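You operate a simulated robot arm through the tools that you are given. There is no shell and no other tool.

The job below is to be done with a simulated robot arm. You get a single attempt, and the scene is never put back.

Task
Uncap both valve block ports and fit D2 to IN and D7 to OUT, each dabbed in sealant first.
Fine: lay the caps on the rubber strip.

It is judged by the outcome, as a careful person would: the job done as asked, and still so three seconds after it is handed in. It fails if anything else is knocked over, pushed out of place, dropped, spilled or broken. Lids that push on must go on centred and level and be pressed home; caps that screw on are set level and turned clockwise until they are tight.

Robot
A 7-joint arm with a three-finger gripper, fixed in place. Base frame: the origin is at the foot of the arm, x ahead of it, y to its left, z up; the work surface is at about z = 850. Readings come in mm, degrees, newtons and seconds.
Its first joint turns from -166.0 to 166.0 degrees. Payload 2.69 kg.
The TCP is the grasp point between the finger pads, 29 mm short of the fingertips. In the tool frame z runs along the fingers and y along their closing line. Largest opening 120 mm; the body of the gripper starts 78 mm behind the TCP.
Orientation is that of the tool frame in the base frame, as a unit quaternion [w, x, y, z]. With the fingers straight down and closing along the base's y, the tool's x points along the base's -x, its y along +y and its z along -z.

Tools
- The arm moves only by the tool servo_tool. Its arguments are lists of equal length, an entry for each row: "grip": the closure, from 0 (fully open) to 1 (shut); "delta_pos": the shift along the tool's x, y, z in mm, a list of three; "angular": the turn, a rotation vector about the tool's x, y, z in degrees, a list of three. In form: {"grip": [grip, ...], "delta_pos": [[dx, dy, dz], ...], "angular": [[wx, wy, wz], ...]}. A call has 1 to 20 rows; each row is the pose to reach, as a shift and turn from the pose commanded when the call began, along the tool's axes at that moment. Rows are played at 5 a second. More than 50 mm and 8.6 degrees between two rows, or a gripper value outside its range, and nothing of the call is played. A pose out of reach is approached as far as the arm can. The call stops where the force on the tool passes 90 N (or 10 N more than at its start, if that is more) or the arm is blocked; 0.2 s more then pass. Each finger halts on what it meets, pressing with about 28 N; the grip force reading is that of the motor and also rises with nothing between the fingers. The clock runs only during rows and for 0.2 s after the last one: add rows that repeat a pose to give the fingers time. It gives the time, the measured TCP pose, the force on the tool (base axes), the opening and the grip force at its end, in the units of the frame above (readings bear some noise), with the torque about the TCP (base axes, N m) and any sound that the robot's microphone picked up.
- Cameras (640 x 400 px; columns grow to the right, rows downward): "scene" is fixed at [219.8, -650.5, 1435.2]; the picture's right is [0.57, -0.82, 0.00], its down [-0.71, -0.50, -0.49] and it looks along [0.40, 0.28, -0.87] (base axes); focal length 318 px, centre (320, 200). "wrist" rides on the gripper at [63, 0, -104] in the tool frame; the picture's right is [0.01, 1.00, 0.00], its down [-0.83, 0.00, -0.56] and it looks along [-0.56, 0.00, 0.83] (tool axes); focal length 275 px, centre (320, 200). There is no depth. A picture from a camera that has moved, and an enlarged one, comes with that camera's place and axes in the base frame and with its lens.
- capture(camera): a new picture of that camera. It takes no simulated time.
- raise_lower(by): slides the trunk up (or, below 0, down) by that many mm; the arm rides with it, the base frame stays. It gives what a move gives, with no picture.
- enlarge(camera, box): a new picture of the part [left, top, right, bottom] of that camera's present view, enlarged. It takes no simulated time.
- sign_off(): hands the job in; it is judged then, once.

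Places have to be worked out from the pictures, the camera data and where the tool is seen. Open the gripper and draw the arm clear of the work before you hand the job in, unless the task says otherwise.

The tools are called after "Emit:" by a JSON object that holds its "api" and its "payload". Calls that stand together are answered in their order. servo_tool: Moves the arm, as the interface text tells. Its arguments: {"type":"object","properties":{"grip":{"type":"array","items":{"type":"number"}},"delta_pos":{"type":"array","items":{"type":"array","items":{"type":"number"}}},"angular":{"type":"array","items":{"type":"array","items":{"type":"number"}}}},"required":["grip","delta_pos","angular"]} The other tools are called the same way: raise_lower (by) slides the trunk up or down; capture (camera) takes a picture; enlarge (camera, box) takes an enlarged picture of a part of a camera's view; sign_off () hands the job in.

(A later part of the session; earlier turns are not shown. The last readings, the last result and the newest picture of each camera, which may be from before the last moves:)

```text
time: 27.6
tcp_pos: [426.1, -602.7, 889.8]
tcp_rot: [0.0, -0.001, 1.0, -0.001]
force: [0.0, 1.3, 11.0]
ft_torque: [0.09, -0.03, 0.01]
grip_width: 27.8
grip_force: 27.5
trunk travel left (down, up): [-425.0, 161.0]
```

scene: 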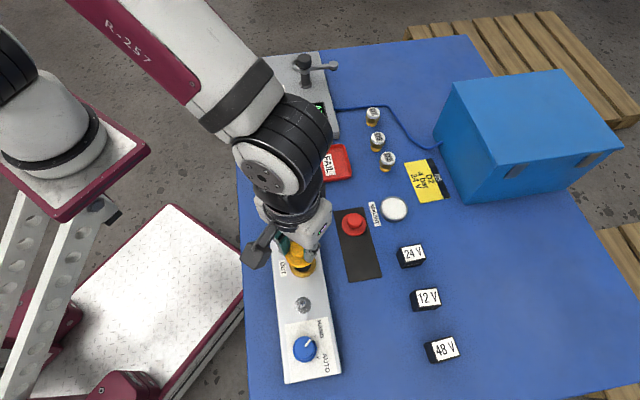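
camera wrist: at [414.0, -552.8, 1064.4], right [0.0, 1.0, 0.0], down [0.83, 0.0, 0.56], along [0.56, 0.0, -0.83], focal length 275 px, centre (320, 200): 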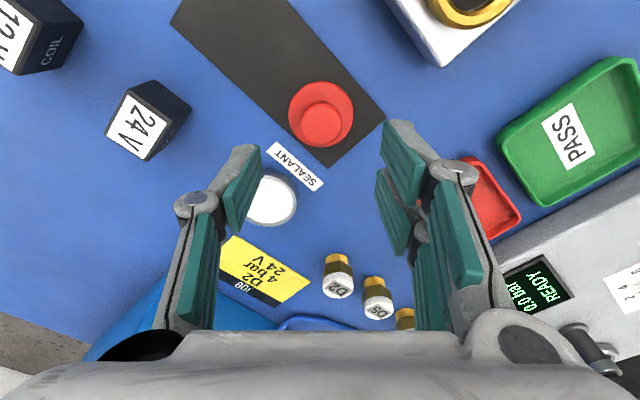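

Contact (11 N). Release and rise.

Emit:
{"api": "servo_tool", "payload": {"grip": [0.7, 0.55, 0.5, 0.5, 0.5, 0.5, 0.5, 0.5], "delta_pos": [[0, 0, 0], [0, 0, 0], [0, 0, 0], [0, 0, -10], [0, 0, -30], [0, 0, -70], [0, 0, -110], [0, 0, -110]], "angular": [[0, 0, 0], [0, 0, 0], [0, 0, 0], [0, 0, 0], [0, 0, 0], [0, 0, 0], [0, 0, 0], [0, 0, 0]]}}

Emit:
{"api": "capture", "payload": {"camera": "scene"}}

Emit:
{"api": "capture", "payload": {"camera": "wrist"}}

```text
time: 29.4
tcp_pos: [426.9, -601.4, 997.1]
tcp_rot: [0.0, 0.0, 1.0, 0.0]
force: [-0.5, 0.3, -0.9]
ft_torque: [-0.01, -0.01, 0.0]
grip_width: 60.1
grip_force: 0.0
trunk travel left (down, up): [-425.0, 161.0]
```

```text
taken
```

scene: 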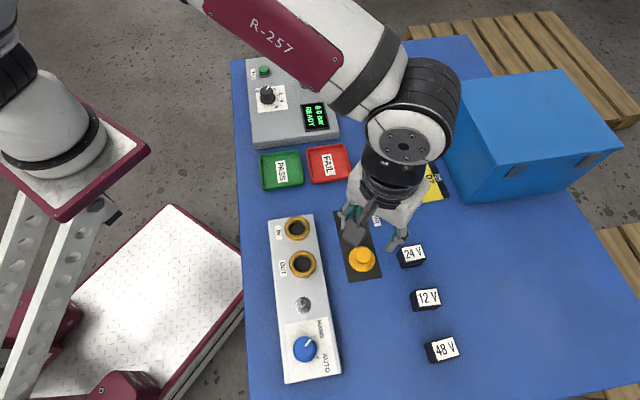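

```text
taken
camera wrist: at [363.2, -601.5, 1101.5], right [-0.01, 1.0, 0.0], down [0.83, 0.0, 0.56], along [0.56, 0.0, -0.83], focal length 275 px, centre (320, 200)
```

wrist: 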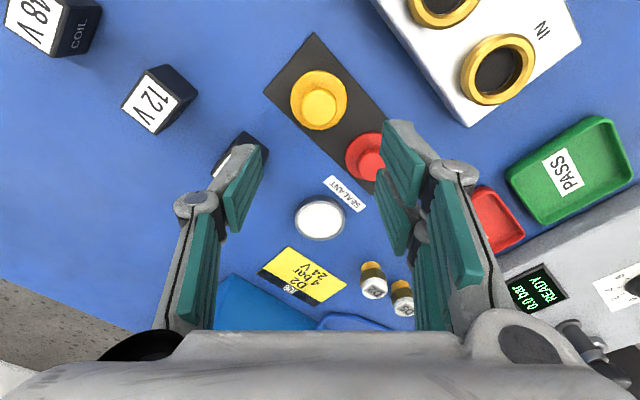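

Both caps are on the strip. Now precise measurement of the open ports from scene and wrist.

Emit:
{"api": "enlarge", "payload": {"camera": "scene", "box": [270, 204, 334, 288]}}

Emit:
{"api": "enlarge", "payload": {"camera": "wrist", "box": [400, 0, 560, 120]}}

Emit:
{"api": "enlarge", "payload": {"camera": "wrist", "box": [340, 240, 440, 330]}}

```text
4.76 times, centred on (302, 246) of scene
camera zoom: at [219.8, -650.5, 1435.2], right [0.57, -0.82, 0.0], down [-0.71, -0.5, -0.49], along [0.4, 0.28, -0.87], focal length 1514 px, centre (406, -19)
```

zoom: 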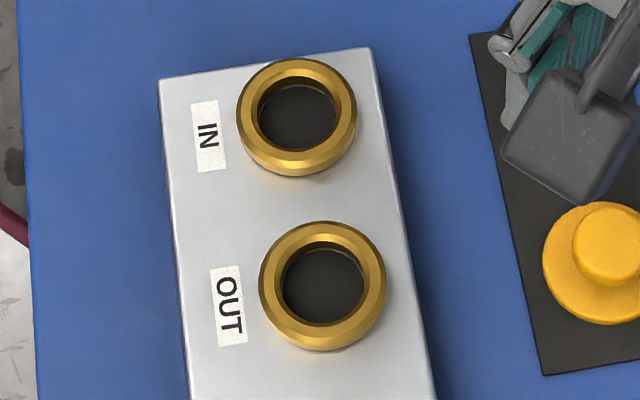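

```text
3.33 times, centred on (480, 60) of wrist
camera zoom: at [363.2, -601.5, 1101.5], right [-0.01, 1.0, 0.0], down [0.83, 0.0, 0.56], along [0.56, 0.0, -0.83], focal length 918 px, centre (-213, 667)
```

zoom: 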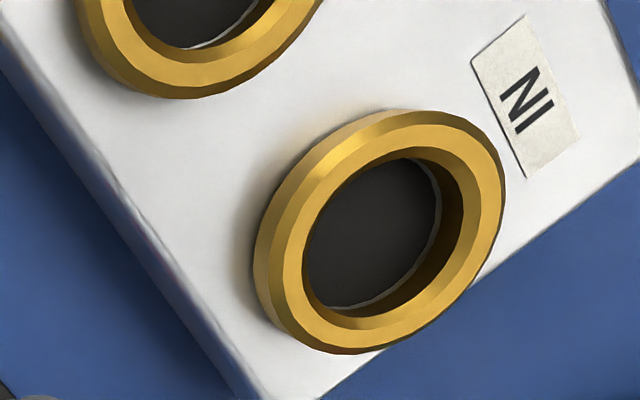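

```text
4.44 times, centred on (390, 285) of wrist
camera zoom: at [363.2, -601.5, 1101.5], right [-0.01, 1.0, 0.0], down [0.83, 0.0, 0.56], along [0.56, 0.0, -0.83], focal length 1224 px, centre (9, -178)
```

zoom: 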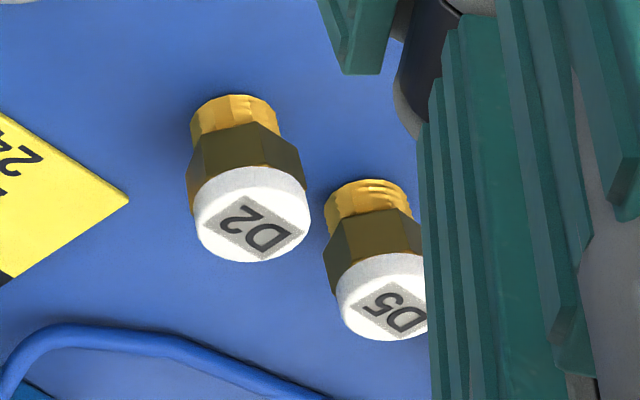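

The stems show thread-like rings, so these may screw in. I move the wrist camera closer to the fittings to inspect D2 and D7.

Emit:
{"api": "servo_tool", "payload": {"grip": [0.5, 0.5, 0.5, 0.5, 0.55, 0.6], "delta_pos": [[-30, 15, 0], [-60, 30, 0], [-90, 50, 0], [-120, 70, 0], [-146, 80, 20], [-146, 80, 20]], "angular": [[0, 0, 0], [0, 0, 0], [0, 0, 0], [0, 0, 0], [0, 0, 0], [0, 0, 0]]}}

Emit:
{"api": "capture", "payload": {"camera": "wrist"}}

Emit:
{"api": "enlarge", "payload": {"camera": "wrist", "box": [240, 100, 400, 240]}}

```text
time: 30.8
tcp_pos: [573.1, -522.3, 980.7]
tcp_rot: [0.0, 0.0, 1.0, 0.0]
force: [0.0, 0.2, 0.0]
ft_torque: [0.01, 0.01, 0.01]
grip_width: 47.7
grip_force: 0.1
trunk travel left (down, up): [-425.0, 161.0]
```

```text
taken
camera wrist: at [510.5, -522.4, 1084.2], right [0.0, 1.0, 0.0], down [0.83, 0.0, 0.56], along [0.56, 0.0, -0.83], focal length 275 px, centre (320, 200)
```

wrist: 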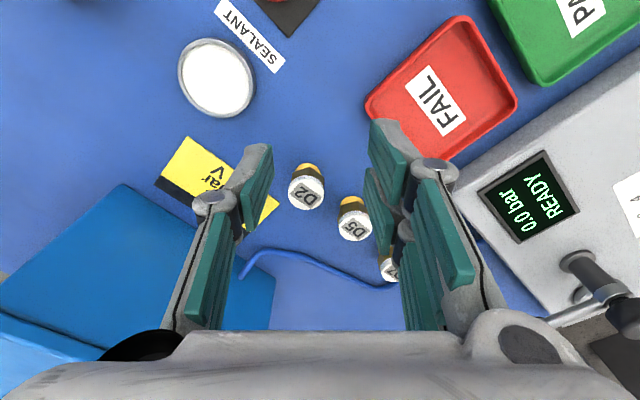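

```text
2.86 times, centred on (320, 170) of wrist
camera zoom: at [510.5, -522.4, 1084.2], right [0.0, 1.0, 0.0], down [0.83, 0.0, 0.56], along [0.56, 0.0, -0.83], focal length 786 px, centre (320, 286)
```

zoom: 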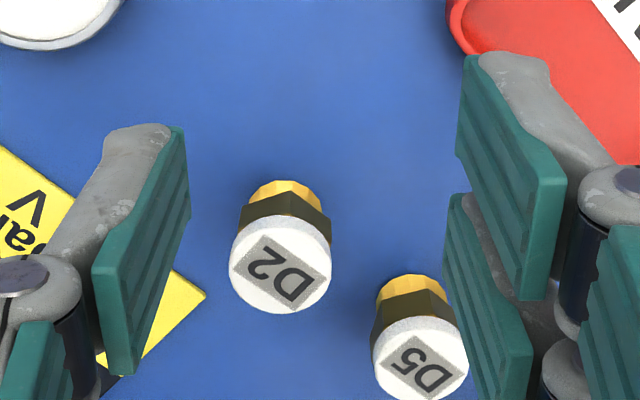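

D2's head (Ø≈30) is at about (635, -534, 889). I position above it at z≈970.

Emit:
{"api": "servo_tool", "payload": {"grip": [0.6, 0.6, 0.6, 0.6], "delta_pos": [[-30, -5, 0], [-60, -11, 0], [-62.5, -12.2, 10], [-62.5, -12.2, 10]], "angular": [[0, 0, 0], [0, 0, 0], [0, 0, 0], [0, 0, 0]]}}

Emit:
{"api": "enlarge", "payload": {"camera": "wrist", "box": [240, 60, 400, 160]}}

Emit:
{"api": "enlarge", "payload": {"camera": "scene", "box": [350, 100, 446, 190]}}

```text
time: 31.8
tcp_pos: [635.8, -533.5, 969.1]
tcp_rot: [-0.001, 0.001, 1.0, 0.0]
force: [-0.1, 0.2, 0.5]
ft_torque: [0.0, 0.01, 0.03]
grip_width: 47.8
grip_force: 0.1
trunk travel left (down, up): [-425.0, 161.0]
```

```text
4.00 times, centred on (320, 110) of wrist
camera zoom: at [573.0, -534.7, 1072.5], right [-0.01, 1.0, 0.0], down [0.83, 0.0, 0.56], along [0.56, 0.0, -0.83], focal length 1101 px, centre (320, 560)
```

zoom: 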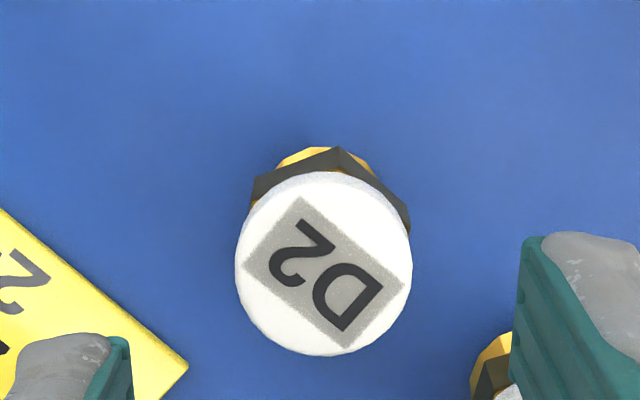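

```text
4.44 times, centred on (398, 145) of scene
camera zoom: at [219.8, -650.5, 1435.2], right [0.57, -0.82, 0.0], down [-0.71, -0.5, -0.49], along [0.4, 0.28, -0.87], focal length 1413 px, centre (-27, 444)
```

zoom: 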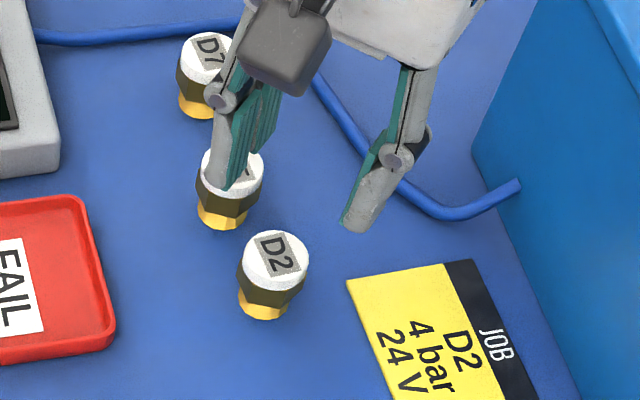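

D2 is centred at (636.5, -534). Its hex flats face about 48° round, which is also perpendicular to the row of fittings, so I rotate the tool -48° about its z (clear of D5 and leaving clockwise range).

Emit:
{"api": "servo_tool", "payload": {"grip": [0.6, 0.6, 0.6, 0.6, 0.6, 0.6, 0.6], "delta_pos": [[0, 0, 0], [0, 0, 0], [0, 0, 0], [0, 0, 0], [0, 0, 0], [-0.8, 0.3, 0], [-0.8, 0.3, 0]], "angular": [[0, 0, -8], [0, 0, -16], [0, 0, -24], [0, 0, -32], [0, 0, -40], [0, 0, -48], [0, 0, -48]]}}

Emit:
{"api": "capture", "payload": {"camera": "wrist"}}

Emit:
{"api": "enlarge", "payload": {"camera": "wrist", "box": [240, 60, 400, 160]}}

Emit:
{"api": "enlarge", "payload": {"camera": "scene", "box": [350, 100, 446, 190]}}

```text
time: 33.4
tcp_pos: [636.1, -535.5, 968.5]
tcp_rot: [0.0, -0.407, 0.913, -0.001]
force: [0.9, 0.3, 0.2]
ft_torque: [0.03, -0.01, -0.04]
grip_width: 48.0
grip_force: 0.1
trunk travel left (down, up): [-425.0, 161.0]
```

```text
taken
camera wrist: at [594.2, -580.8, 1072.7], right [-0.75, 0.66, 0.0], down [0.55, 0.62, 0.56], along [0.37, 0.42, -0.83], focal length 275 px, centre (320, 200)
```

wrist: 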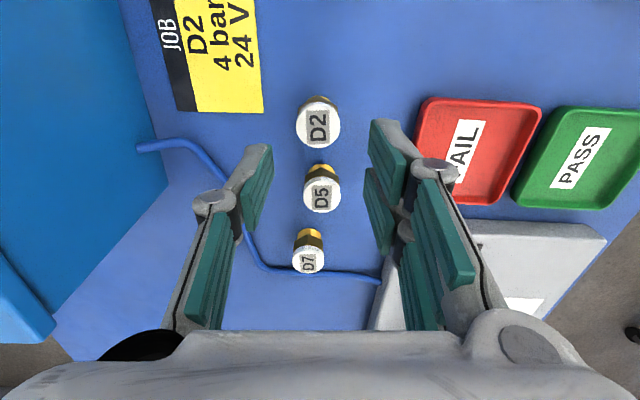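

```text
4.00 times, centred on (320, 110) of wrist
camera zoom: at [594.2, -580.8, 1072.7], right [-0.75, 0.66, 0.0], down [0.55, 0.62, 0.56], along [0.37, 0.42, -0.83], focal length 1101 px, centre (320, 560)
```

zoom: 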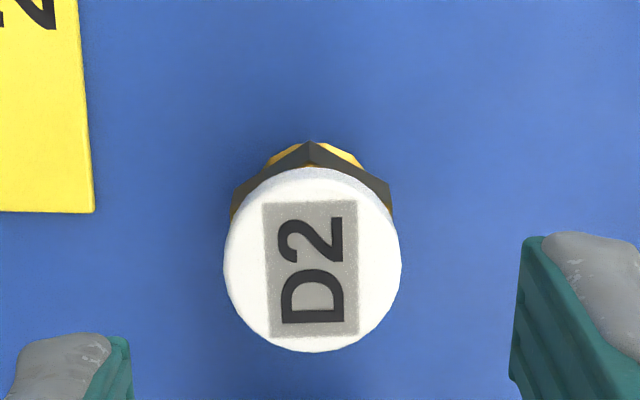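

```text
4.44 times, centred on (398, 145) of scene
camera zoom: at [219.8, -650.5, 1435.2], right [0.57, -0.82, 0.0], down [-0.71, -0.5, -0.49], along [0.4, 0.28, -0.87], focal length 1413 px, centre (-27, 444)
```

zoom: 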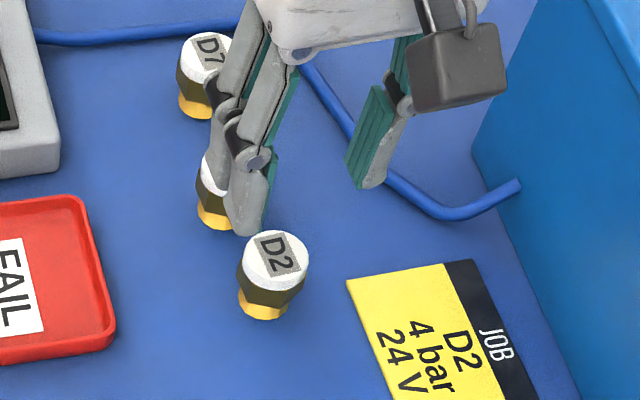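

Flats are now aligned with the closing line; D2 lies ~1.4 mm to tool -y. I correct that, descend until fingertips are ~17 mm above the table, and close.

Emit:
{"api": "servo_tool", "payload": {"grip": [0.6, 0.6, 0.6, 0.6, 0.6], "delta_pos": [[0.6, -1.4, 20], [0.6, -1.4, 45], [0.6, -1.4, 65], [0.6, -1.4, 72.5], [0.6, -1.4, 72.5]], "angular": [[0, 0, 0], [0, 0, 0], [0, 0, 0], [0, 0, 0], [0, 0, 0]]}}

Emit:
{"api": "enlarge", "payload": {"camera": "wrist", "box": [220, 80, 420, 220]}}

Emit:
{"api": "enlarge", "payload": {"camera": "scene", "box": [350, 100, 446, 190]}}

```text
time: 34.6
tcp_pos: [637.1, -536.3, 896.7]
tcp_rot: [0.0, -0.407, 0.914, 0.0]
force: [0.4, 0.0, 0.0]
ft_torque: [0.04, 0.0, 0.0]
grip_width: 47.9
grip_force: 0.2
trunk travel left (down, up): [-425.0, 161.0]
```

```text
2.86 times, centred on (320, 150) of wrist
camera zoom: at [594.9, -582.2, 999.9], right [-0.75, 0.67, 0.0], down [0.55, 0.62, 0.56], along [0.37, 0.41, -0.83], focal length 786 px, centre (320, 343)
```

zoom: 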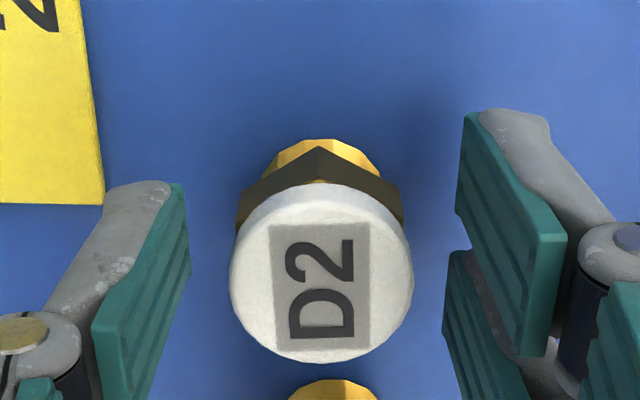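

```text
4.44 times, centred on (398, 145) of scene
camera zoom: at [219.8, -650.5, 1435.2], right [0.57, -0.82, 0.0], down [-0.71, -0.5, -0.49], along [0.4, 0.28, -0.87], focal length 1413 px, centre (-27, 444)
```

zoom: 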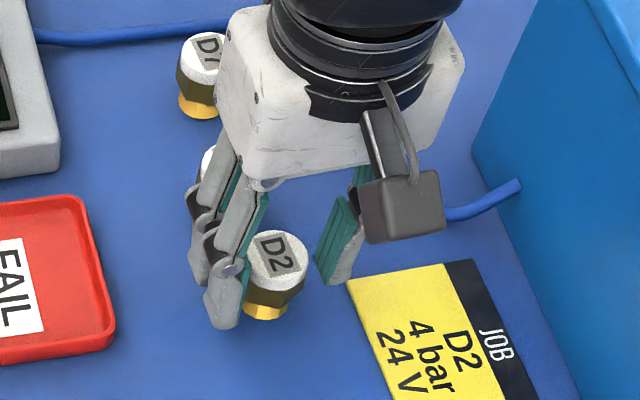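

Centred. Closing on D2's head.

Emit:
{"api": "servo_tool", "payload": {"grip": [0.7, 0.8, 0.8, 0.8, 0.8], "delta_pos": [[0, 0, 0], [0, 0, 0], [0, 0, 0], [0, 0, 0], [0, 0, 0]], "angular": [[0, 0, 0], [0, 0, 0], [0, 0, 0], [0, 0, 0], [0, 0, 0]]}}

Emit:
{"api": "enlarge", "payload": {"camera": "wrist", "box": [220, 80, 420, 220]}}

```text
time: 35.8
tcp_pos: [638.2, -534.9, 896.4]
tcp_rot: [0.001, -0.407, 0.913, 0.0]
force: [-0.3, -0.2, 0.1]
ft_torque: [0.02, 0.04, -0.01]
grip_width: 28.9
grip_force: 27.6
trunk travel left (down, up): [-425.0, 161.0]
```

```text
2.86 times, centred on (320, 150) of wrist
camera zoom: at [594.9, -582.1, 1000.0], right [-0.75, 0.67, 0.0], down [0.55, 0.62, 0.56], along [0.37, 0.42, -0.83], focal length 786 px, centre (320, 343)
```

zoom: 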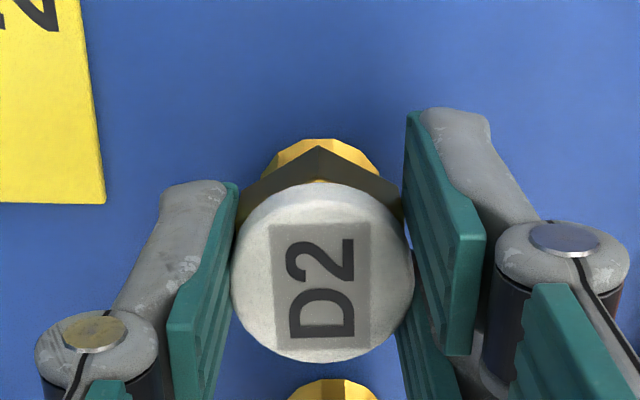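

Held at 28.9 mm. Lift straight up 70 mm and inspect the stem.

Emit:
{"api": "servo_tool", "payload": {"grip": [0.8, 0.8, 0.8, 0.8, 0.8], "delta_pos": [[0, 0, -5], [0, 0, -20], [0, 0, -45], [0, 0, -70], [0, 0, -70]], "angular": [[0, 0, 0], [0, 0, 0], [0, 0, 0], [0, 0, 0], [0, 0, 0]]}}

Emit:
{"api": "capture", "payload": {"camera": "wrist"}}

Emit:
{"api": "enlarge", "payload": {"camera": "scene", "box": [350, 100, 446, 230]}}

```text
time: 37.0
tcp_pos: [636.5, -535.8, 966.8]
tcp_rot: [0.0, -0.407, 0.913, 0.001]
force: [-0.6, 0.4, -1.4]
ft_torque: [-0.03, 0.01, -0.03]
grip_width: 29.0
grip_force: 28.1
trunk travel left (down, up): [-425.0, 161.0]
```

```text
taken
camera wrist: at [593.9, -581.9, 1070.7], right [-0.75, 0.67, 0.0], down [0.55, 0.62, 0.56], along [0.37, 0.42, -0.83], focal length 275 px, centre (320, 200)
```

wrist: 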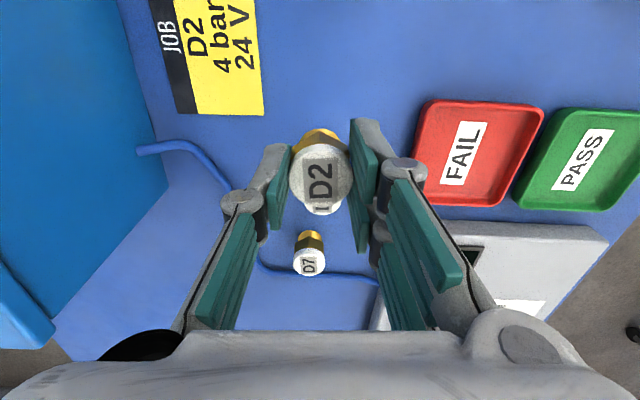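

```text
3.08 times, centred on (398, 165) of scene
camera zoom: at [219.8, -650.5, 1435.2], right [0.57, -0.82, 0.0], down [-0.71, -0.5, -0.49], along [0.4, 0.28, -0.87], focal length 978 px, centre (80, 308)
```

zoom: 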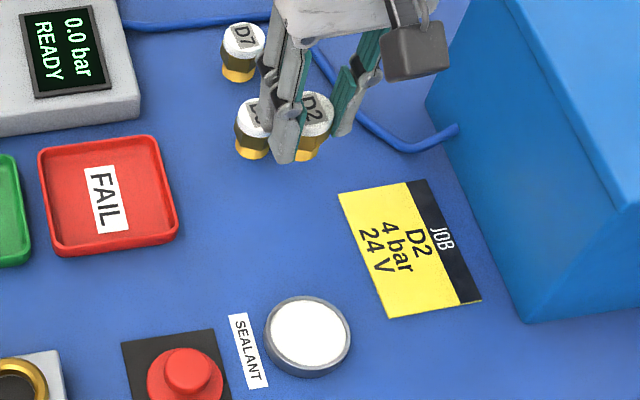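

D2 is held cleanly. Now carry it over the sealant dish, centre judged ≈ (552, -602), staying high.

Emit:
{"api": "servo_tool", "payload": {"grip": [0.8, 0.8, 0.8, 0.8, 0.8], "delta_pos": [[27, 5, 0], [54, 10, 0], [81, 15, 0], [106, 19, 0], [106, 19, 0]], "angular": [[0, 0, 0], [0, 0, 0], [0, 0, 0], [0, 0, 0], [0, 0, 0]]}}

Emit:
{"api": "capture", "payload": {"camera": "wrist"}}

Emit:
{"api": "enlarge", "payload": {"camera": "scene", "box": [340, 130, 436, 240]}}

```text
time: 38.2
tcp_pos: [551.9, -601.0, 967.8]
tcp_rot: [0.0, -0.406, 0.914, 0.001]
force: [-0.2, 0.1, -0.3]
ft_torque: [-0.01, -0.02, -0.01]
grip_width: 28.7
grip_force: 27.7
trunk travel left (down, up): [-425.0, 161.0]
```

```text
taken
camera wrist: at [510.0, -647.1, 1071.3], right [-0.75, 0.67, 0.0], down [0.55, 0.62, 0.56], along [0.37, 0.42, -0.83], focal length 275 px, centre (320, 200)
```

wrist: 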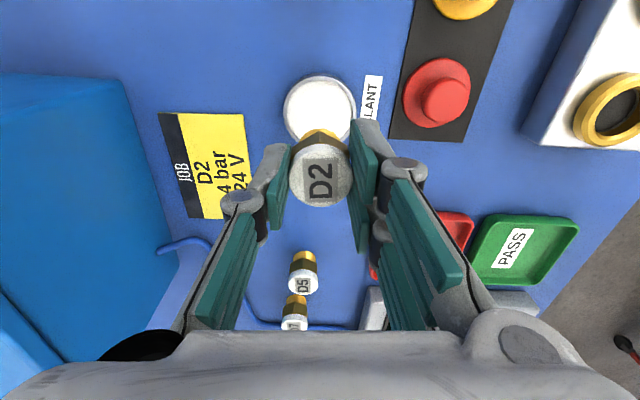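

```text
3.64 times, centred on (388, 185) of scene
camera zoom: at [219.8, -650.5, 1435.2], right [0.57, -0.82, 0.0], down [-0.71, -0.5, -0.49], along [0.4, 0.28, -0.87], focal length 1156 px, centre (73, 254)
```

zoom: 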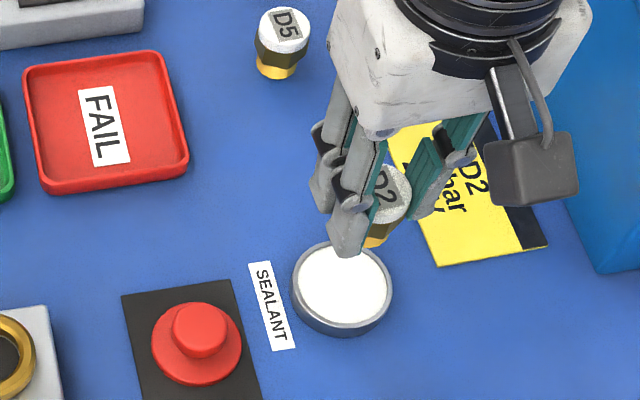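

The dish centre is ~3 mm back toward the camera (tool +x). I shift and lower to just above the rim (stem end ≈ z 866).

Emit:
{"api": "servo_tool", "payload": {"grip": [0.8, 0.8, 0.8, 0.8, 0.8], "delta_pos": [[3, 0, 15], [3, 0, 35], [3, 0, 48], [3, 0, 55], [3, 0, 55]], "angular": [[0, 0, 0], [0, 0, 0], [0, 0, 0], [0, 0, 0], [0, 0, 0]]}}

Emit:
{"api": "enlarge", "payload": {"camera": "wrist", "box": [240, 60, 400, 200]}}

Emit:
{"api": "enlarge", "payload": {"camera": "scene", "box": [350, 160, 430, 240]}}

```text
time: 39.4
tcp_pos: [548.9, -603.2, 911.6]
tcp_rot: [0.0, -0.407, 0.914, 0.0]
force: [-1.1, -0.4, -0.6]
ft_torque: [-0.01, 0.01, -0.01]
grip_width: 28.7
grip_force: 28.3
trunk travel left (down, up): [-425.0, 161.0]
```

```text
2.86 times, centred on (320, 130) of wrist
camera zoom: at [508.0, -650.9, 1015.0], right [-0.75, 0.67, 0.0], down [0.55, 0.62, 0.56], along [0.37, 0.42, -0.83], focal length 786 px, centre (320, 400)
```

zoom: 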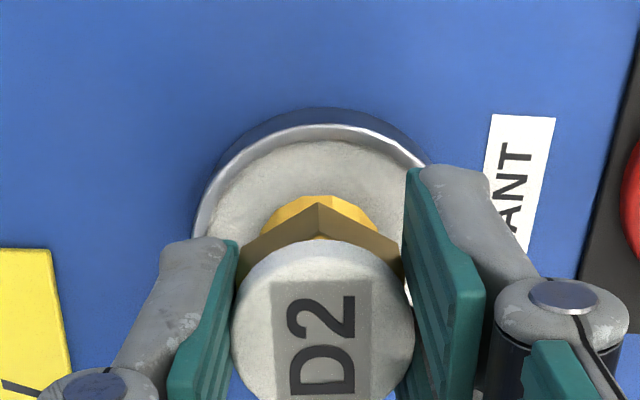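

```text
5.00 times, centred on (390, 200) of scene
camera zoom: at [219.8, -650.5, 1435.2], right [0.57, -0.82, 0.0], down [-0.71, -0.5, -0.49], along [0.4, 0.28, -0.87], focal length 1590 px, centre (-30, 200)
```

zoom: 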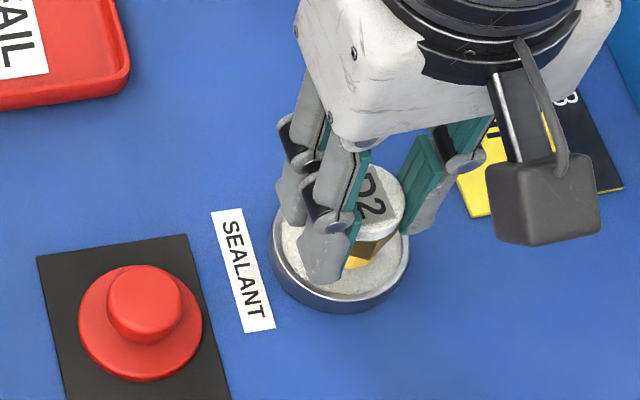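

Well centred above the paste. Creep down into the sealant.

Emit:
{"api": "servo_tool", "payload": {"grip": [0.8, 0.8, 0.8, 0.8, 0.8], "delta_pos": [[0, 0, 1.5], [0, 0, 3], [0, 0, 4.5], [0, 0, 6], [0, 0, 6]], "angular": [[0, 0, 0], [0, 0, 0], [0, 0, 0], [0, 0, 0], [0, 0, 0]]}}

Emit:
{"api": "enlarge", "payload": {"camera": "wrist", "box": [240, 60, 400, 200]}}

Emit:
{"api": "enlarge", "payload": {"camera": "scene", "box": [350, 160, 430, 240]}}

```text
time: 40.6
tcp_pos: [550.1, -606.0, 907.2]
tcp_rot: [0.001, -0.406, 0.914, -0.001]
force: [-1.7, 1.4, 21.6]
ft_torque: [0.25, 0.16, 0.07]
grip_width: 28.9
grip_force: 28.4
trunk travel left (down, up): [-425.0, 161.0]
```

```text
2.86 times, centred on (320, 130) of wrist
camera zoom: at [507.5, -650.9, 1011.1], right [-0.75, 0.67, 0.0], down [0.55, 0.62, 0.55], along [0.37, 0.41, -0.83], focal length 786 px, centre (320, 400)
```

zoom: 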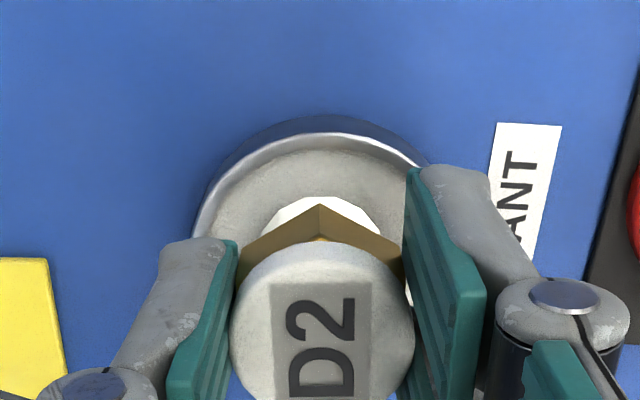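

```text
5.00 times, centred on (390, 200) of scene
camera zoom: at [219.8, -650.5, 1435.2], right [0.57, -0.82, 0.0], down [-0.71, -0.5, -0.49], along [0.4, 0.28, -0.87], focal length 1590 px, centre (-30, 200)
```

zoom: 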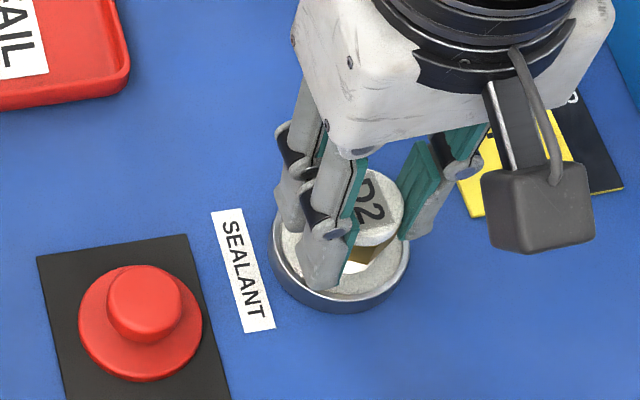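

The stem turned white with sealant (surface contact ~21 N). Lift straight up and look at the result.

Emit:
{"api": "servo_tool", "payload": {"grip": [0.8, 0.8, 0.8, 0.8, 0.8], "delta_pos": [[0, 0, -5], [0, 0, -20], [0, 0, -45], [0, 0, -70], [0, 0, -70]], "angular": [[0, 0, 0], [0, 0, 0], [0, 0, 0], [0, 0, 0], [0, 0, 0]]}}

Emit:
{"api": "enlarge", "payload": {"camera": "wrist", "box": [240, 60, 400, 220]}}

Emit:
{"api": "enlarge", "payload": {"camera": "scene", "box": [340, 150, 430, 240]}}

```text
time: 41.8
tcp_pos: [548.5, -603.9, 974.5]
tcp_rot: [-0.001, -0.406, 0.914, 0.0]
force: [-0.1, -0.3, -1.4]
ft_torque: [-0.01, 0.02, 0.03]
grip_width: 29.0
grip_force: 27.9
trunk travel left (down, up): [-425.0, 161.0]
```

```text
2.50 times, centred on (320, 140) of wrist
camera zoom: at [507.2, -651.0, 1079.2], right [-0.75, 0.67, 0.0], down [0.55, 0.62, 0.56], along [0.37, 0.42, -0.83], focal length 688 px, centre (320, 350)
```

zoom: 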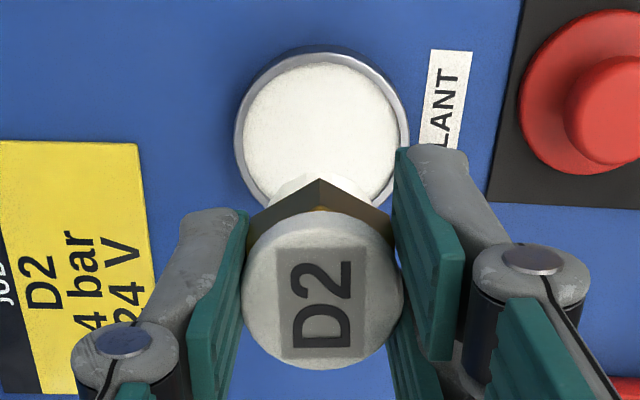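

```text
4.44 times, centred on (385, 195) of scene
camera zoom: at [219.8, -650.5, 1435.2], right [0.57, -0.82, 0.0], down [-0.71, -0.5, -0.49], along [0.4, 0.28, -0.87], focal length 1413 px, centre (31, 222)
```

zoom: 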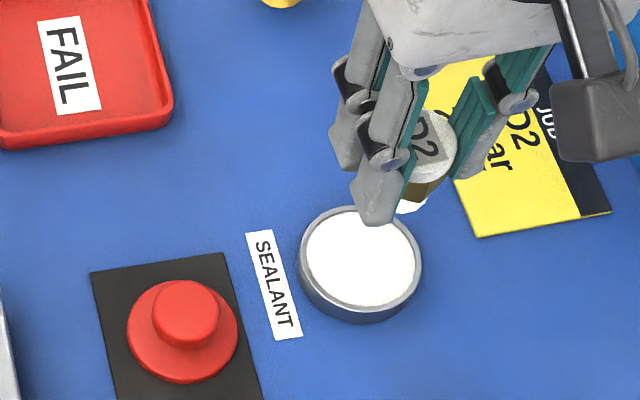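

Stem coated, dish undisturbed. Now carry D2 over the IN port (≈ (397, -473.5)) at z≈975.

Emit:
{"api": "servo_tool", "payload": {"grip": [0.8, 0.8, 0.8, 0.8, 0.8, 0.8, 0.8], "delta_pos": [[1, 35, 0], [2, 75, 0], [2, 115, 0], [3, 155, 0], [4, 190, 0], [4.4, 200.4, 0], [4.4, 200.4, 0]], "angular": [[0, 0, 0], [0, 0, 0], [0, 0, 0], [0, 0, 0], [0, 0, 0], [0, 0, 0], [0, 0, 0]]}}

Emit:
{"api": "enlarge", "payload": {"camera": "wrist", "box": [240, 60, 400, 200]}}

Emit:
{"api": "enlarge", "payload": {"camera": "scene", "box": [250, 160, 346, 290]}}

```text
time: 43.4
tcp_pos: [397.5, -473.3, 975.4]
tcp_rot: [0.0, -0.407, 0.913, 0.0]
force: [0.0, -0.2, -0.8]
ft_torque: [0.01, -0.02, 0.01]
grip_width: 28.5
grip_force: 27.7
trunk travel left (down, up): [-425.0, 161.0]
```

```text
2.86 times, centred on (320, 130) of wrist
camera zoom: at [355.2, -519.4, 1079.4], right [-0.75, 0.67, 0.0], down [0.55, 0.62, 0.56], along [0.37, 0.41, -0.83], focal length 786 px, centre (320, 400)
```

zoom: 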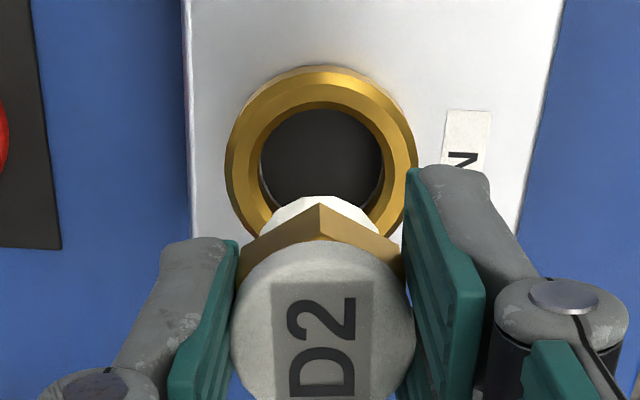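

```text
3.08 times, centred on (298, 225) of scene
camera zoom: at [219.8, -650.5, 1435.2], right [0.57, -0.82, 0.0], down [-0.71, -0.5, -0.49], along [0.4, 0.28, -0.87], focal length 978 px, centre (388, 123)
```

zoom: 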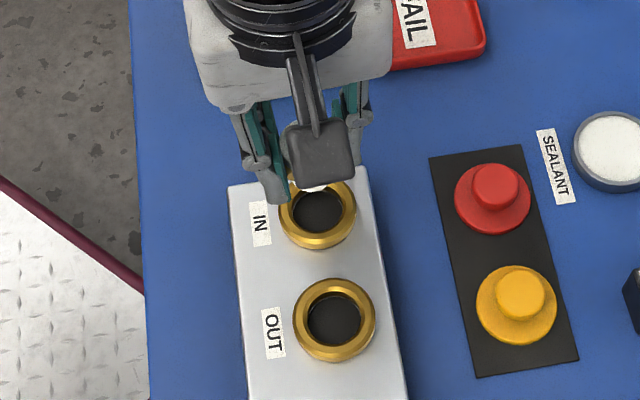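

D2 and the bore line up sideways; along tool x the port looks ~1.5 mm nearer the camera. I correct and lower to stem end ≈ 4 mm above the rim for another check.

Emit:
{"api": "servo_tool", "payload": {"grip": [0.8, 0.8, 0.8, 0.8], "delta_pos": [[1.5, 0.3, 12], [1.5, 0.3, 24], [1.5, 0.3, 34], [1.5, 0.3, 34]], "angular": [[0, 0, 0], [0, 0, 0], [0, 0, 0], [0, 0, 0]]}}

Emit:
{"api": "enlarge", "payload": {"camera": "wrist", "box": [250, 80, 390, 220]}}

Emit:
{"api": "enlarge", "payload": {"camera": "scene", "box": [266, 190, 330, 250]}}

```text
time: 44.4
tcp_pos: [397.0, -473.6, 941.8]
tcp_rot: [0.0, -0.406, 0.914, 0.0]
force: [1.5, 0.5, -1.8]
ft_torque: [-0.03, -0.02, 0.0]
grip_width: 29.0
grip_force: 28.3
trunk travel left (down, up): [-425.0, 161.0]
```

```text
2.86 times, centred on (320, 150) of wrist
camera zoom: at [355.0, -521.1, 1045.1], right [-0.75, 0.67, 0.0], down [0.55, 0.62, 0.56], along [0.37, 0.41, -0.83], focal length 786 px, centre (320, 343)
```

zoom: 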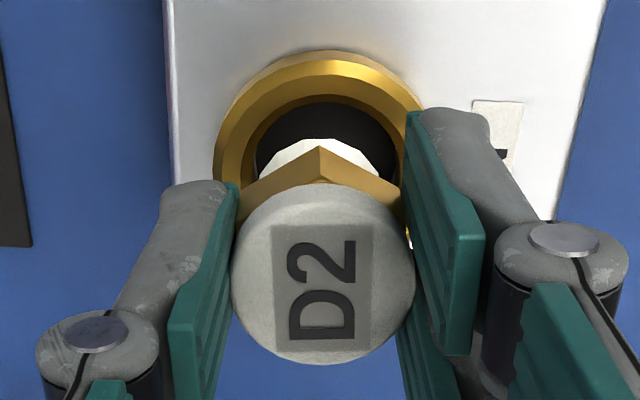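

```text
6.67 times, centred on (298, 220) of scene
camera zoom: at [219.8, -650.5, 1435.2], right [0.57, -0.82, 0.0], down [-0.71, -0.5, -0.49], along [0.4, 0.28, -0.87], focal length 2119 px, centre (467, 67)
```

zoom: 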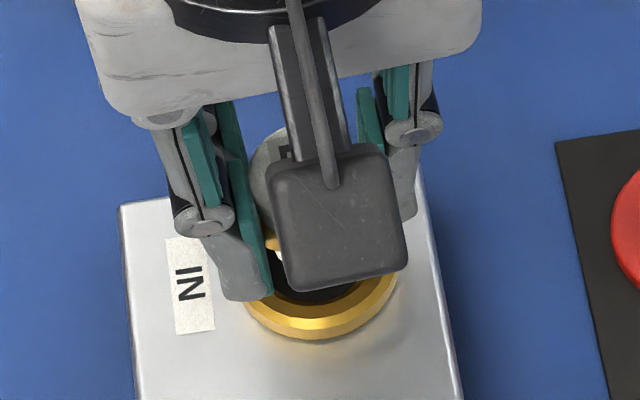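

Checking edges more carefully: the fitting appears ~64 mm forward of the camera and the bore ~61 mm. I take tighter enlargements before deciding the correction.

Emit:
{"api": "enlarge", "payload": {"camera": "wrist", "box": [290, 90, 362, 150]}}

Emit:
{"api": "enlarge", "payload": {"camera": "wrist", "box": [310, 90, 400, 165]}}

```text
6.67 times, centred on (326, 120) of wrist
camera zoom: at [355.0, -521.1, 1045.1], right [-0.75, 0.67, 0.0], down [0.55, 0.62, 0.56], along [0.37, 0.41, -0.83], focal length 1835 px, centre (280, 733)
```

zoom: 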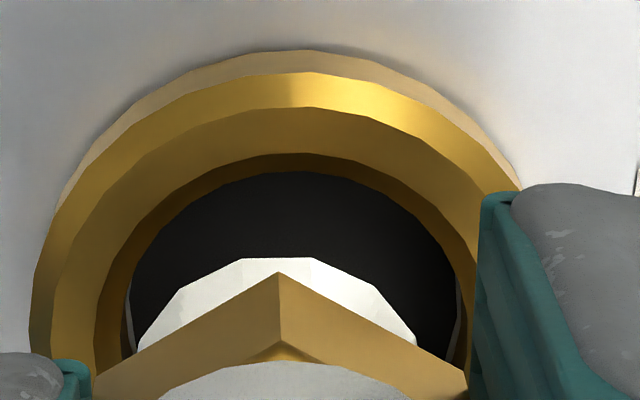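

```text
5.33 times, centred on (355, 128) of wrist
camera zoom: at [355.0, -521.1, 1045.1], right [-0.75, 0.67, 0.0], down [0.55, 0.62, 0.56], along [0.37, 0.41, -0.83], focal length 1468 px, centre (133, 587)
```

zoom: 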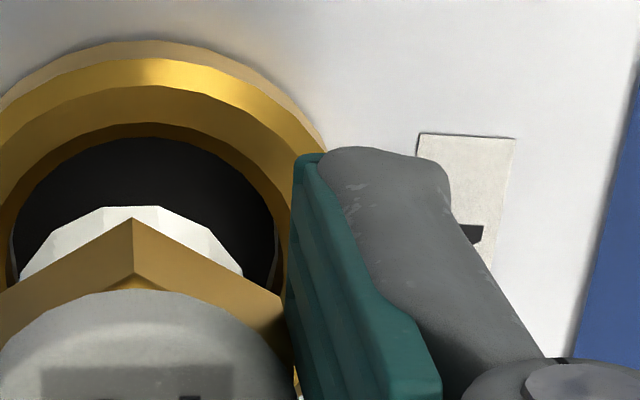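

The bore (r≈15 with chamfer to 17) centre is ~1.5 mm to tool +y and ~1.5 mm toward tool +x from the stem. I correct and view again at the same height.

Emit:
{"api": "servo_tool", "payload": {"grip": [0.8, 0.8, 0.8], "delta_pos": [[1.5, 1.5, 0], [1.5, 1.5, 0], [1.5, 1.5, 0]], "angular": [[0, 0, 0], [0, 0, 0], [0, 0, 0]]}}

Emit:
{"api": "enlarge", "payload": {"camera": "wrist", "box": [284, 90, 356, 150]}}

```text
time: 45.2
tcp_pos: [393.9, -475.0, 940.4]
tcp_rot: [0.0, -0.406, 0.914, 0.0]
force: [0.0, -0.6, -1.1]
ft_torque: [0.0, -0.02, 0.04]
grip_width: 28.7
grip_force: 27.7
trunk travel left (down, up): [-425.0, 161.0]
```

```text
6.67 times, centred on (320, 120) of wrist
camera zoom: at [352.6, -521.7, 1045.0], right [-0.75, 0.67, 0.0], down [0.55, 0.62, 0.56], along [0.37, 0.42, -0.83], focal length 1835 px, centre (320, 733)
```

zoom: 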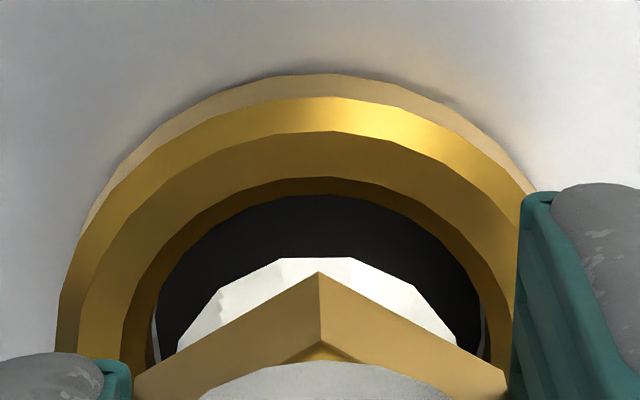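

Now the stem and bore look concentric. Lower slowly into the bore.

Emit:
{"api": "servo_tool", "payload": {"grip": [0.8, 0.8, 0.8, 0.8, 0.8, 0.8], "delta_pos": [[0, 0, 2], [0, 0, 4], [0, 0, 6], [0, 0, 8], [0, 0, 10], [0, 0, 10]], "angular": [[0, 0, 0], [0, 0, 0], [0, 0, 0], [0, 0, 0], [0, 0, 0], [0, 0, 0]]}}

Emit:
{"api": "enlarge", "payload": {"camera": "wrist", "box": [250, 80, 390, 220]}}

Emit:
{"api": "enlarge", "payload": {"camera": "scene", "box": [266, 190, 330, 250]}}

```text
time: 46.6
tcp_pos: [395.3, -473.1, 931.0]
tcp_rot: [0.001, -0.406, 0.914, 0.0]
force: [-0.7, 0.6, -0.8]
ft_torque: [-0.01, 0.01, 0.01]
grip_width: 28.8
grip_force: 28.1
trunk travel left (down, up): [-425.0, 161.0]
```

```text
2.86 times, centred on (320, 150) of wrist
camera zoom: at [352.3, -520.6, 1035.0], right [-0.75, 0.67, 0.0], down [0.55, 0.62, 0.56], along [0.37, 0.42, -0.83], focal length 786 px, centre (320, 343)
```

zoom: 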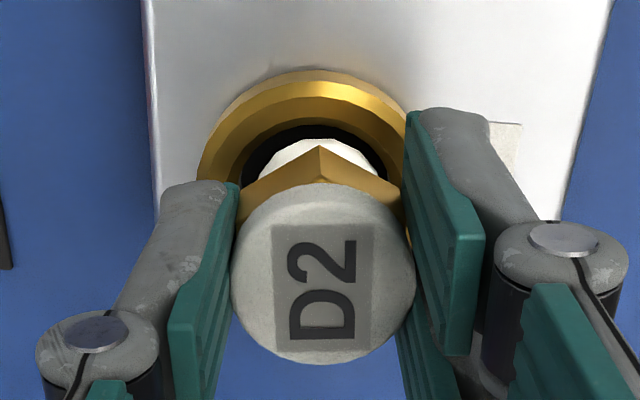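

```text
6.67 times, centred on (298, 220) of scene
camera zoom: at [219.8, -650.5, 1435.2], right [0.57, -0.82, 0.0], down [-0.71, -0.5, -0.49], along [0.4, 0.28, -0.87], focal length 2119 px, centre (467, 67)
```

zoom: 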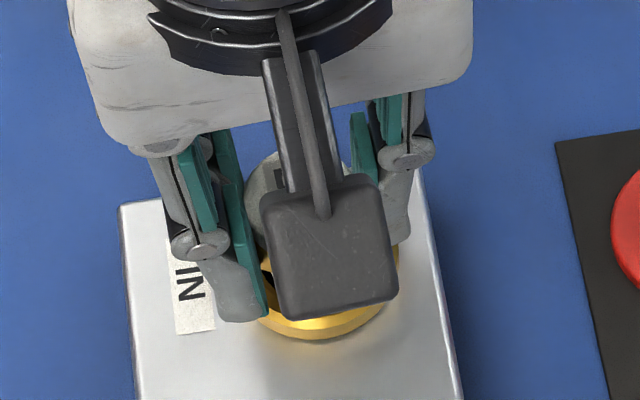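

No contact, stem has entered. Tight enlargement to check concentricity before going on.

Emit:
{"api": "enlarge", "payload": {"camera": "wrist", "box": [284, 95, 356, 155]}}

```text
6.67 times, centred on (320, 125) of wrist
camera zoom: at [352.3, -520.6, 1035.0], right [-0.75, 0.67, 0.0], down [0.55, 0.62, 0.56], along [0.37, 0.42, -0.83], focal length 1835 px, centre (320, 700)
```

zoom: 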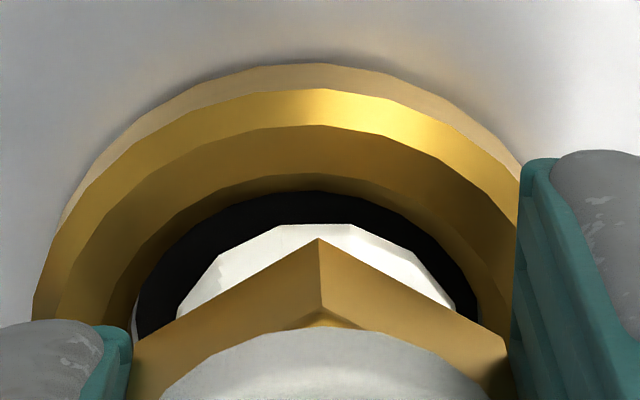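

Concentric within ~0.6 mm. Continue down in small steps until contact.

Emit:
{"api": "servo_tool", "payload": {"grip": [0.8, 0.8, 0.8, 0.8], "delta_pos": [[0, -0.5, 1], [0, -0.5, 2], [0, -0.5, 3], [0, -0.5, 3]], "angular": [[0, 0, 0], [0, 0, 0], [0, 0, 0], [0, 0, 0]]}}

Emit:
{"api": "enlarge", "payload": {"camera": "wrist", "box": [284, 95, 356, 155]}}

```text
time: 47.6
tcp_pos: [395.3, -474.8, 928.5]
tcp_rot: [0.0, -0.407, 0.914, 0.0]
force: [0.9, 0.2, -1.1]
ft_torque: [0.04, -0.04, -0.03]
grip_width: 28.9
grip_force: 27.8
trunk travel left (down, up): [-425.0, 161.0]
```

```text
6.67 times, centred on (320, 125) of wrist
camera zoom: at [352.6, -521.2, 1032.2], right [-0.75, 0.67, 0.0], down [0.55, 0.62, 0.56], along [0.37, 0.42, -0.83], focal length 1835 px, centre (320, 700)
```

zoom: 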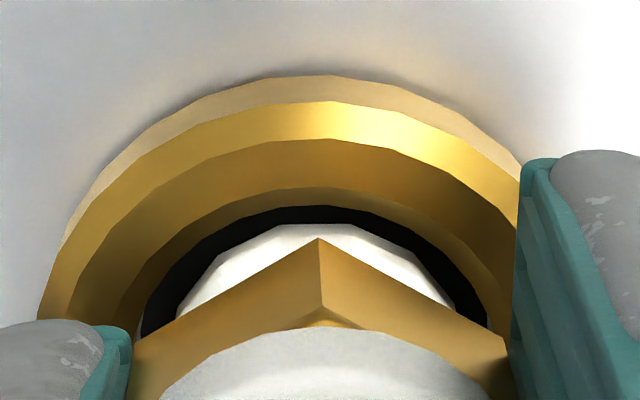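

Emit:
{"api": "servo_tool", "payload": {"grip": [0.8, 0.8, 0.8, 0.8], "delta_pos": [[0, 0, 1], [0, 0, 2], [0, 0, 3], [0, 0, 3]], "angular": [[0, 0, 0], [0, 0, 0], [0, 0, 0], [0, 0, 0]]}}

Emit:
{"api": "enlarge", "payload": {"camera": "wrist", "box": [284, 95, 356, 155]}}

```text
time: 48.6
tcp_pos: [393.8, -475.9, 924.9]
tcp_rot: [0.0, -0.407, 0.913, -0.001]
force: [0.4, -0.4, -1.8]
ft_torque: [-0.01, -0.03, 0.02]
grip_width: 28.8
grip_force: 27.7
trunk travel left (down, up): [-425.0, 161.0]
```

```text
6.67 times, centred on (320, 125) of wrist
camera zoom: at [352.7, -521.2, 1029.4], right [-0.75, 0.67, 0.0], down [0.55, 0.62, 0.56], along [0.37, 0.41, -0.83], focal length 1835 px, centre (320, 700)
```

zoom: 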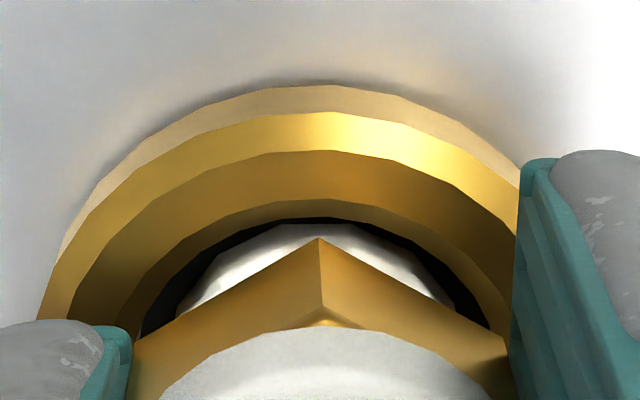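

Still free (hex is near the rim). Continue creeping.

Emit:
{"api": "servo_tool", "payload": {"grip": [0.8, 0.8, 0.8, 0.8], "delta_pos": [[0, 0, 0.8], [0, 0, 1.6], [0, 0, 2.4], [0, 0, 2.4]], "angular": [[0, 0, 0], [0, 0, 0], [0, 0, 0], [0, 0, 0]]}}

Emit:
{"api": "enlarge", "payload": {"camera": "wrist", "box": [284, 95, 356, 155]}}

```text
time: 49.6
tcp_pos: [394.6, -474.4, 923.0]
tcp_rot: [0.0, -0.406, 0.914, 0.0]
force: [-0.6, 3.2, 10.8]
ft_torque: [0.28, 0.08, -0.03]
grip_width: 28.8
grip_force: 28.7
trunk travel left (down, up): [-425.0, 161.0]
```

```text
6.67 times, centred on (320, 125) of wrist
camera zoom: at [352.7, -520.9, 1027.0], right [-0.75, 0.67, 0.0], down [0.55, 0.62, 0.56], along [0.37, 0.41, -0.83], focal length 1835 px, centre (320, 700)
```

zoom: 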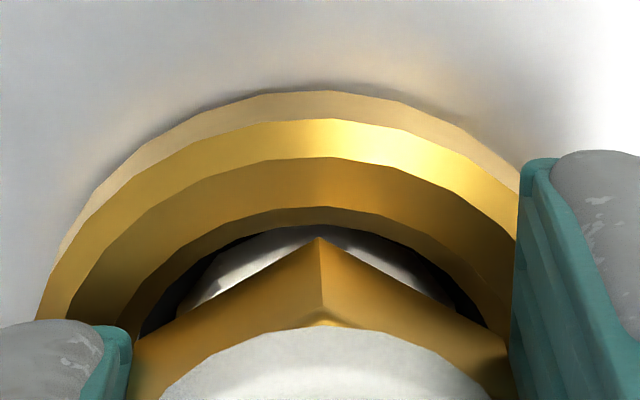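

Contact at ~11 N. I need the stem length to know whether the hex has seated; I'll check the identical D5/D7 shapes from the scene camera and the present state.

Emit:
{"api": "enlarge", "payload": {"camera": "scene", "box": [360, 100, 392, 120]}}

Emit:
{"api": "enlarge", "payload": {"camera": "scene", "box": [364, 124, 396, 154]}}

Emit:
{"api": "enlarge", "payload": {"camera": "scene", "box": [276, 200, 316, 240]}}

Emit:
{"api": "capture", "payload": {"camera": "wrist"}}

```text
16.00 times, centred on (376, 110) of scene
camera zoom: at [219.8, -650.5, 1435.2], right [0.57, -0.82, 0.0], down [-0.71, -0.5, -0.49], along [0.4, 0.28, -0.87], focal length 5086 px, centre (-576, 1640)
```

zoom: 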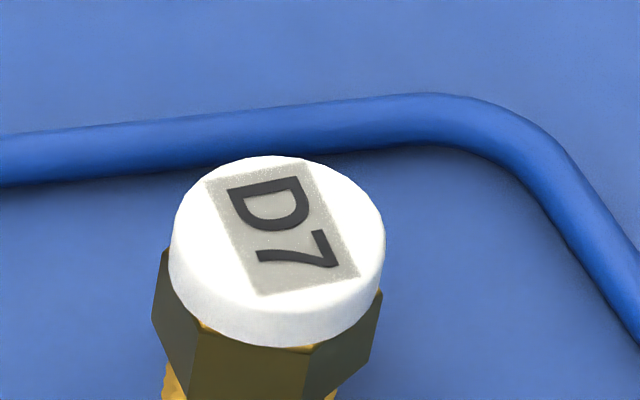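

```text
13.33 times, centred on (380, 139) of scene
camera zoom: at [219.8, -650.5, 1435.2], right [0.57, -0.82, 0.0], down [-0.71, -0.5, -0.49], along [0.4, 0.28, -0.87], focal length 4239 px, centre (-480, 1013)
```

zoom: 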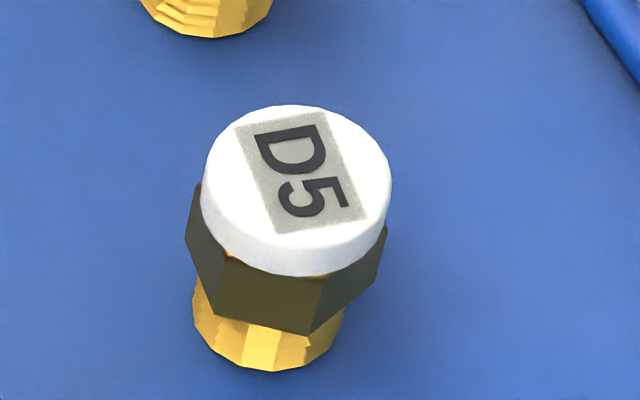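

```text
10.00 times, centred on (296, 220) of scene
camera zoom: at [219.8, -650.5, 1435.2], right [0.57, -0.82, 0.0], down [-0.71, -0.5, -0.49], along [0.4, 0.28, -0.87], focal length 3179 px, centre (560, 0)
```

zoom: 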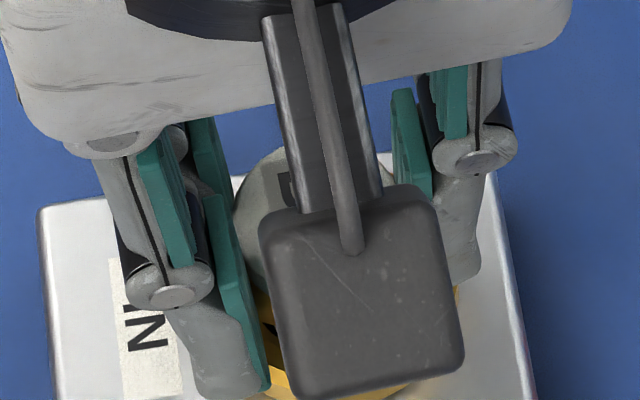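

```text
taken
camera wrist: at [352.7, -520.9, 1027.0], right [-0.75, 0.67, 0.0], down [0.55, 0.62, 0.56], along [0.37, 0.41, -0.83], focal length 275 px, centre (320, 200)
```

wrist: 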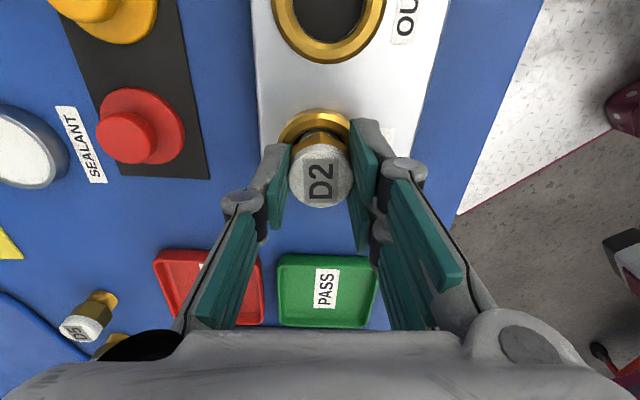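

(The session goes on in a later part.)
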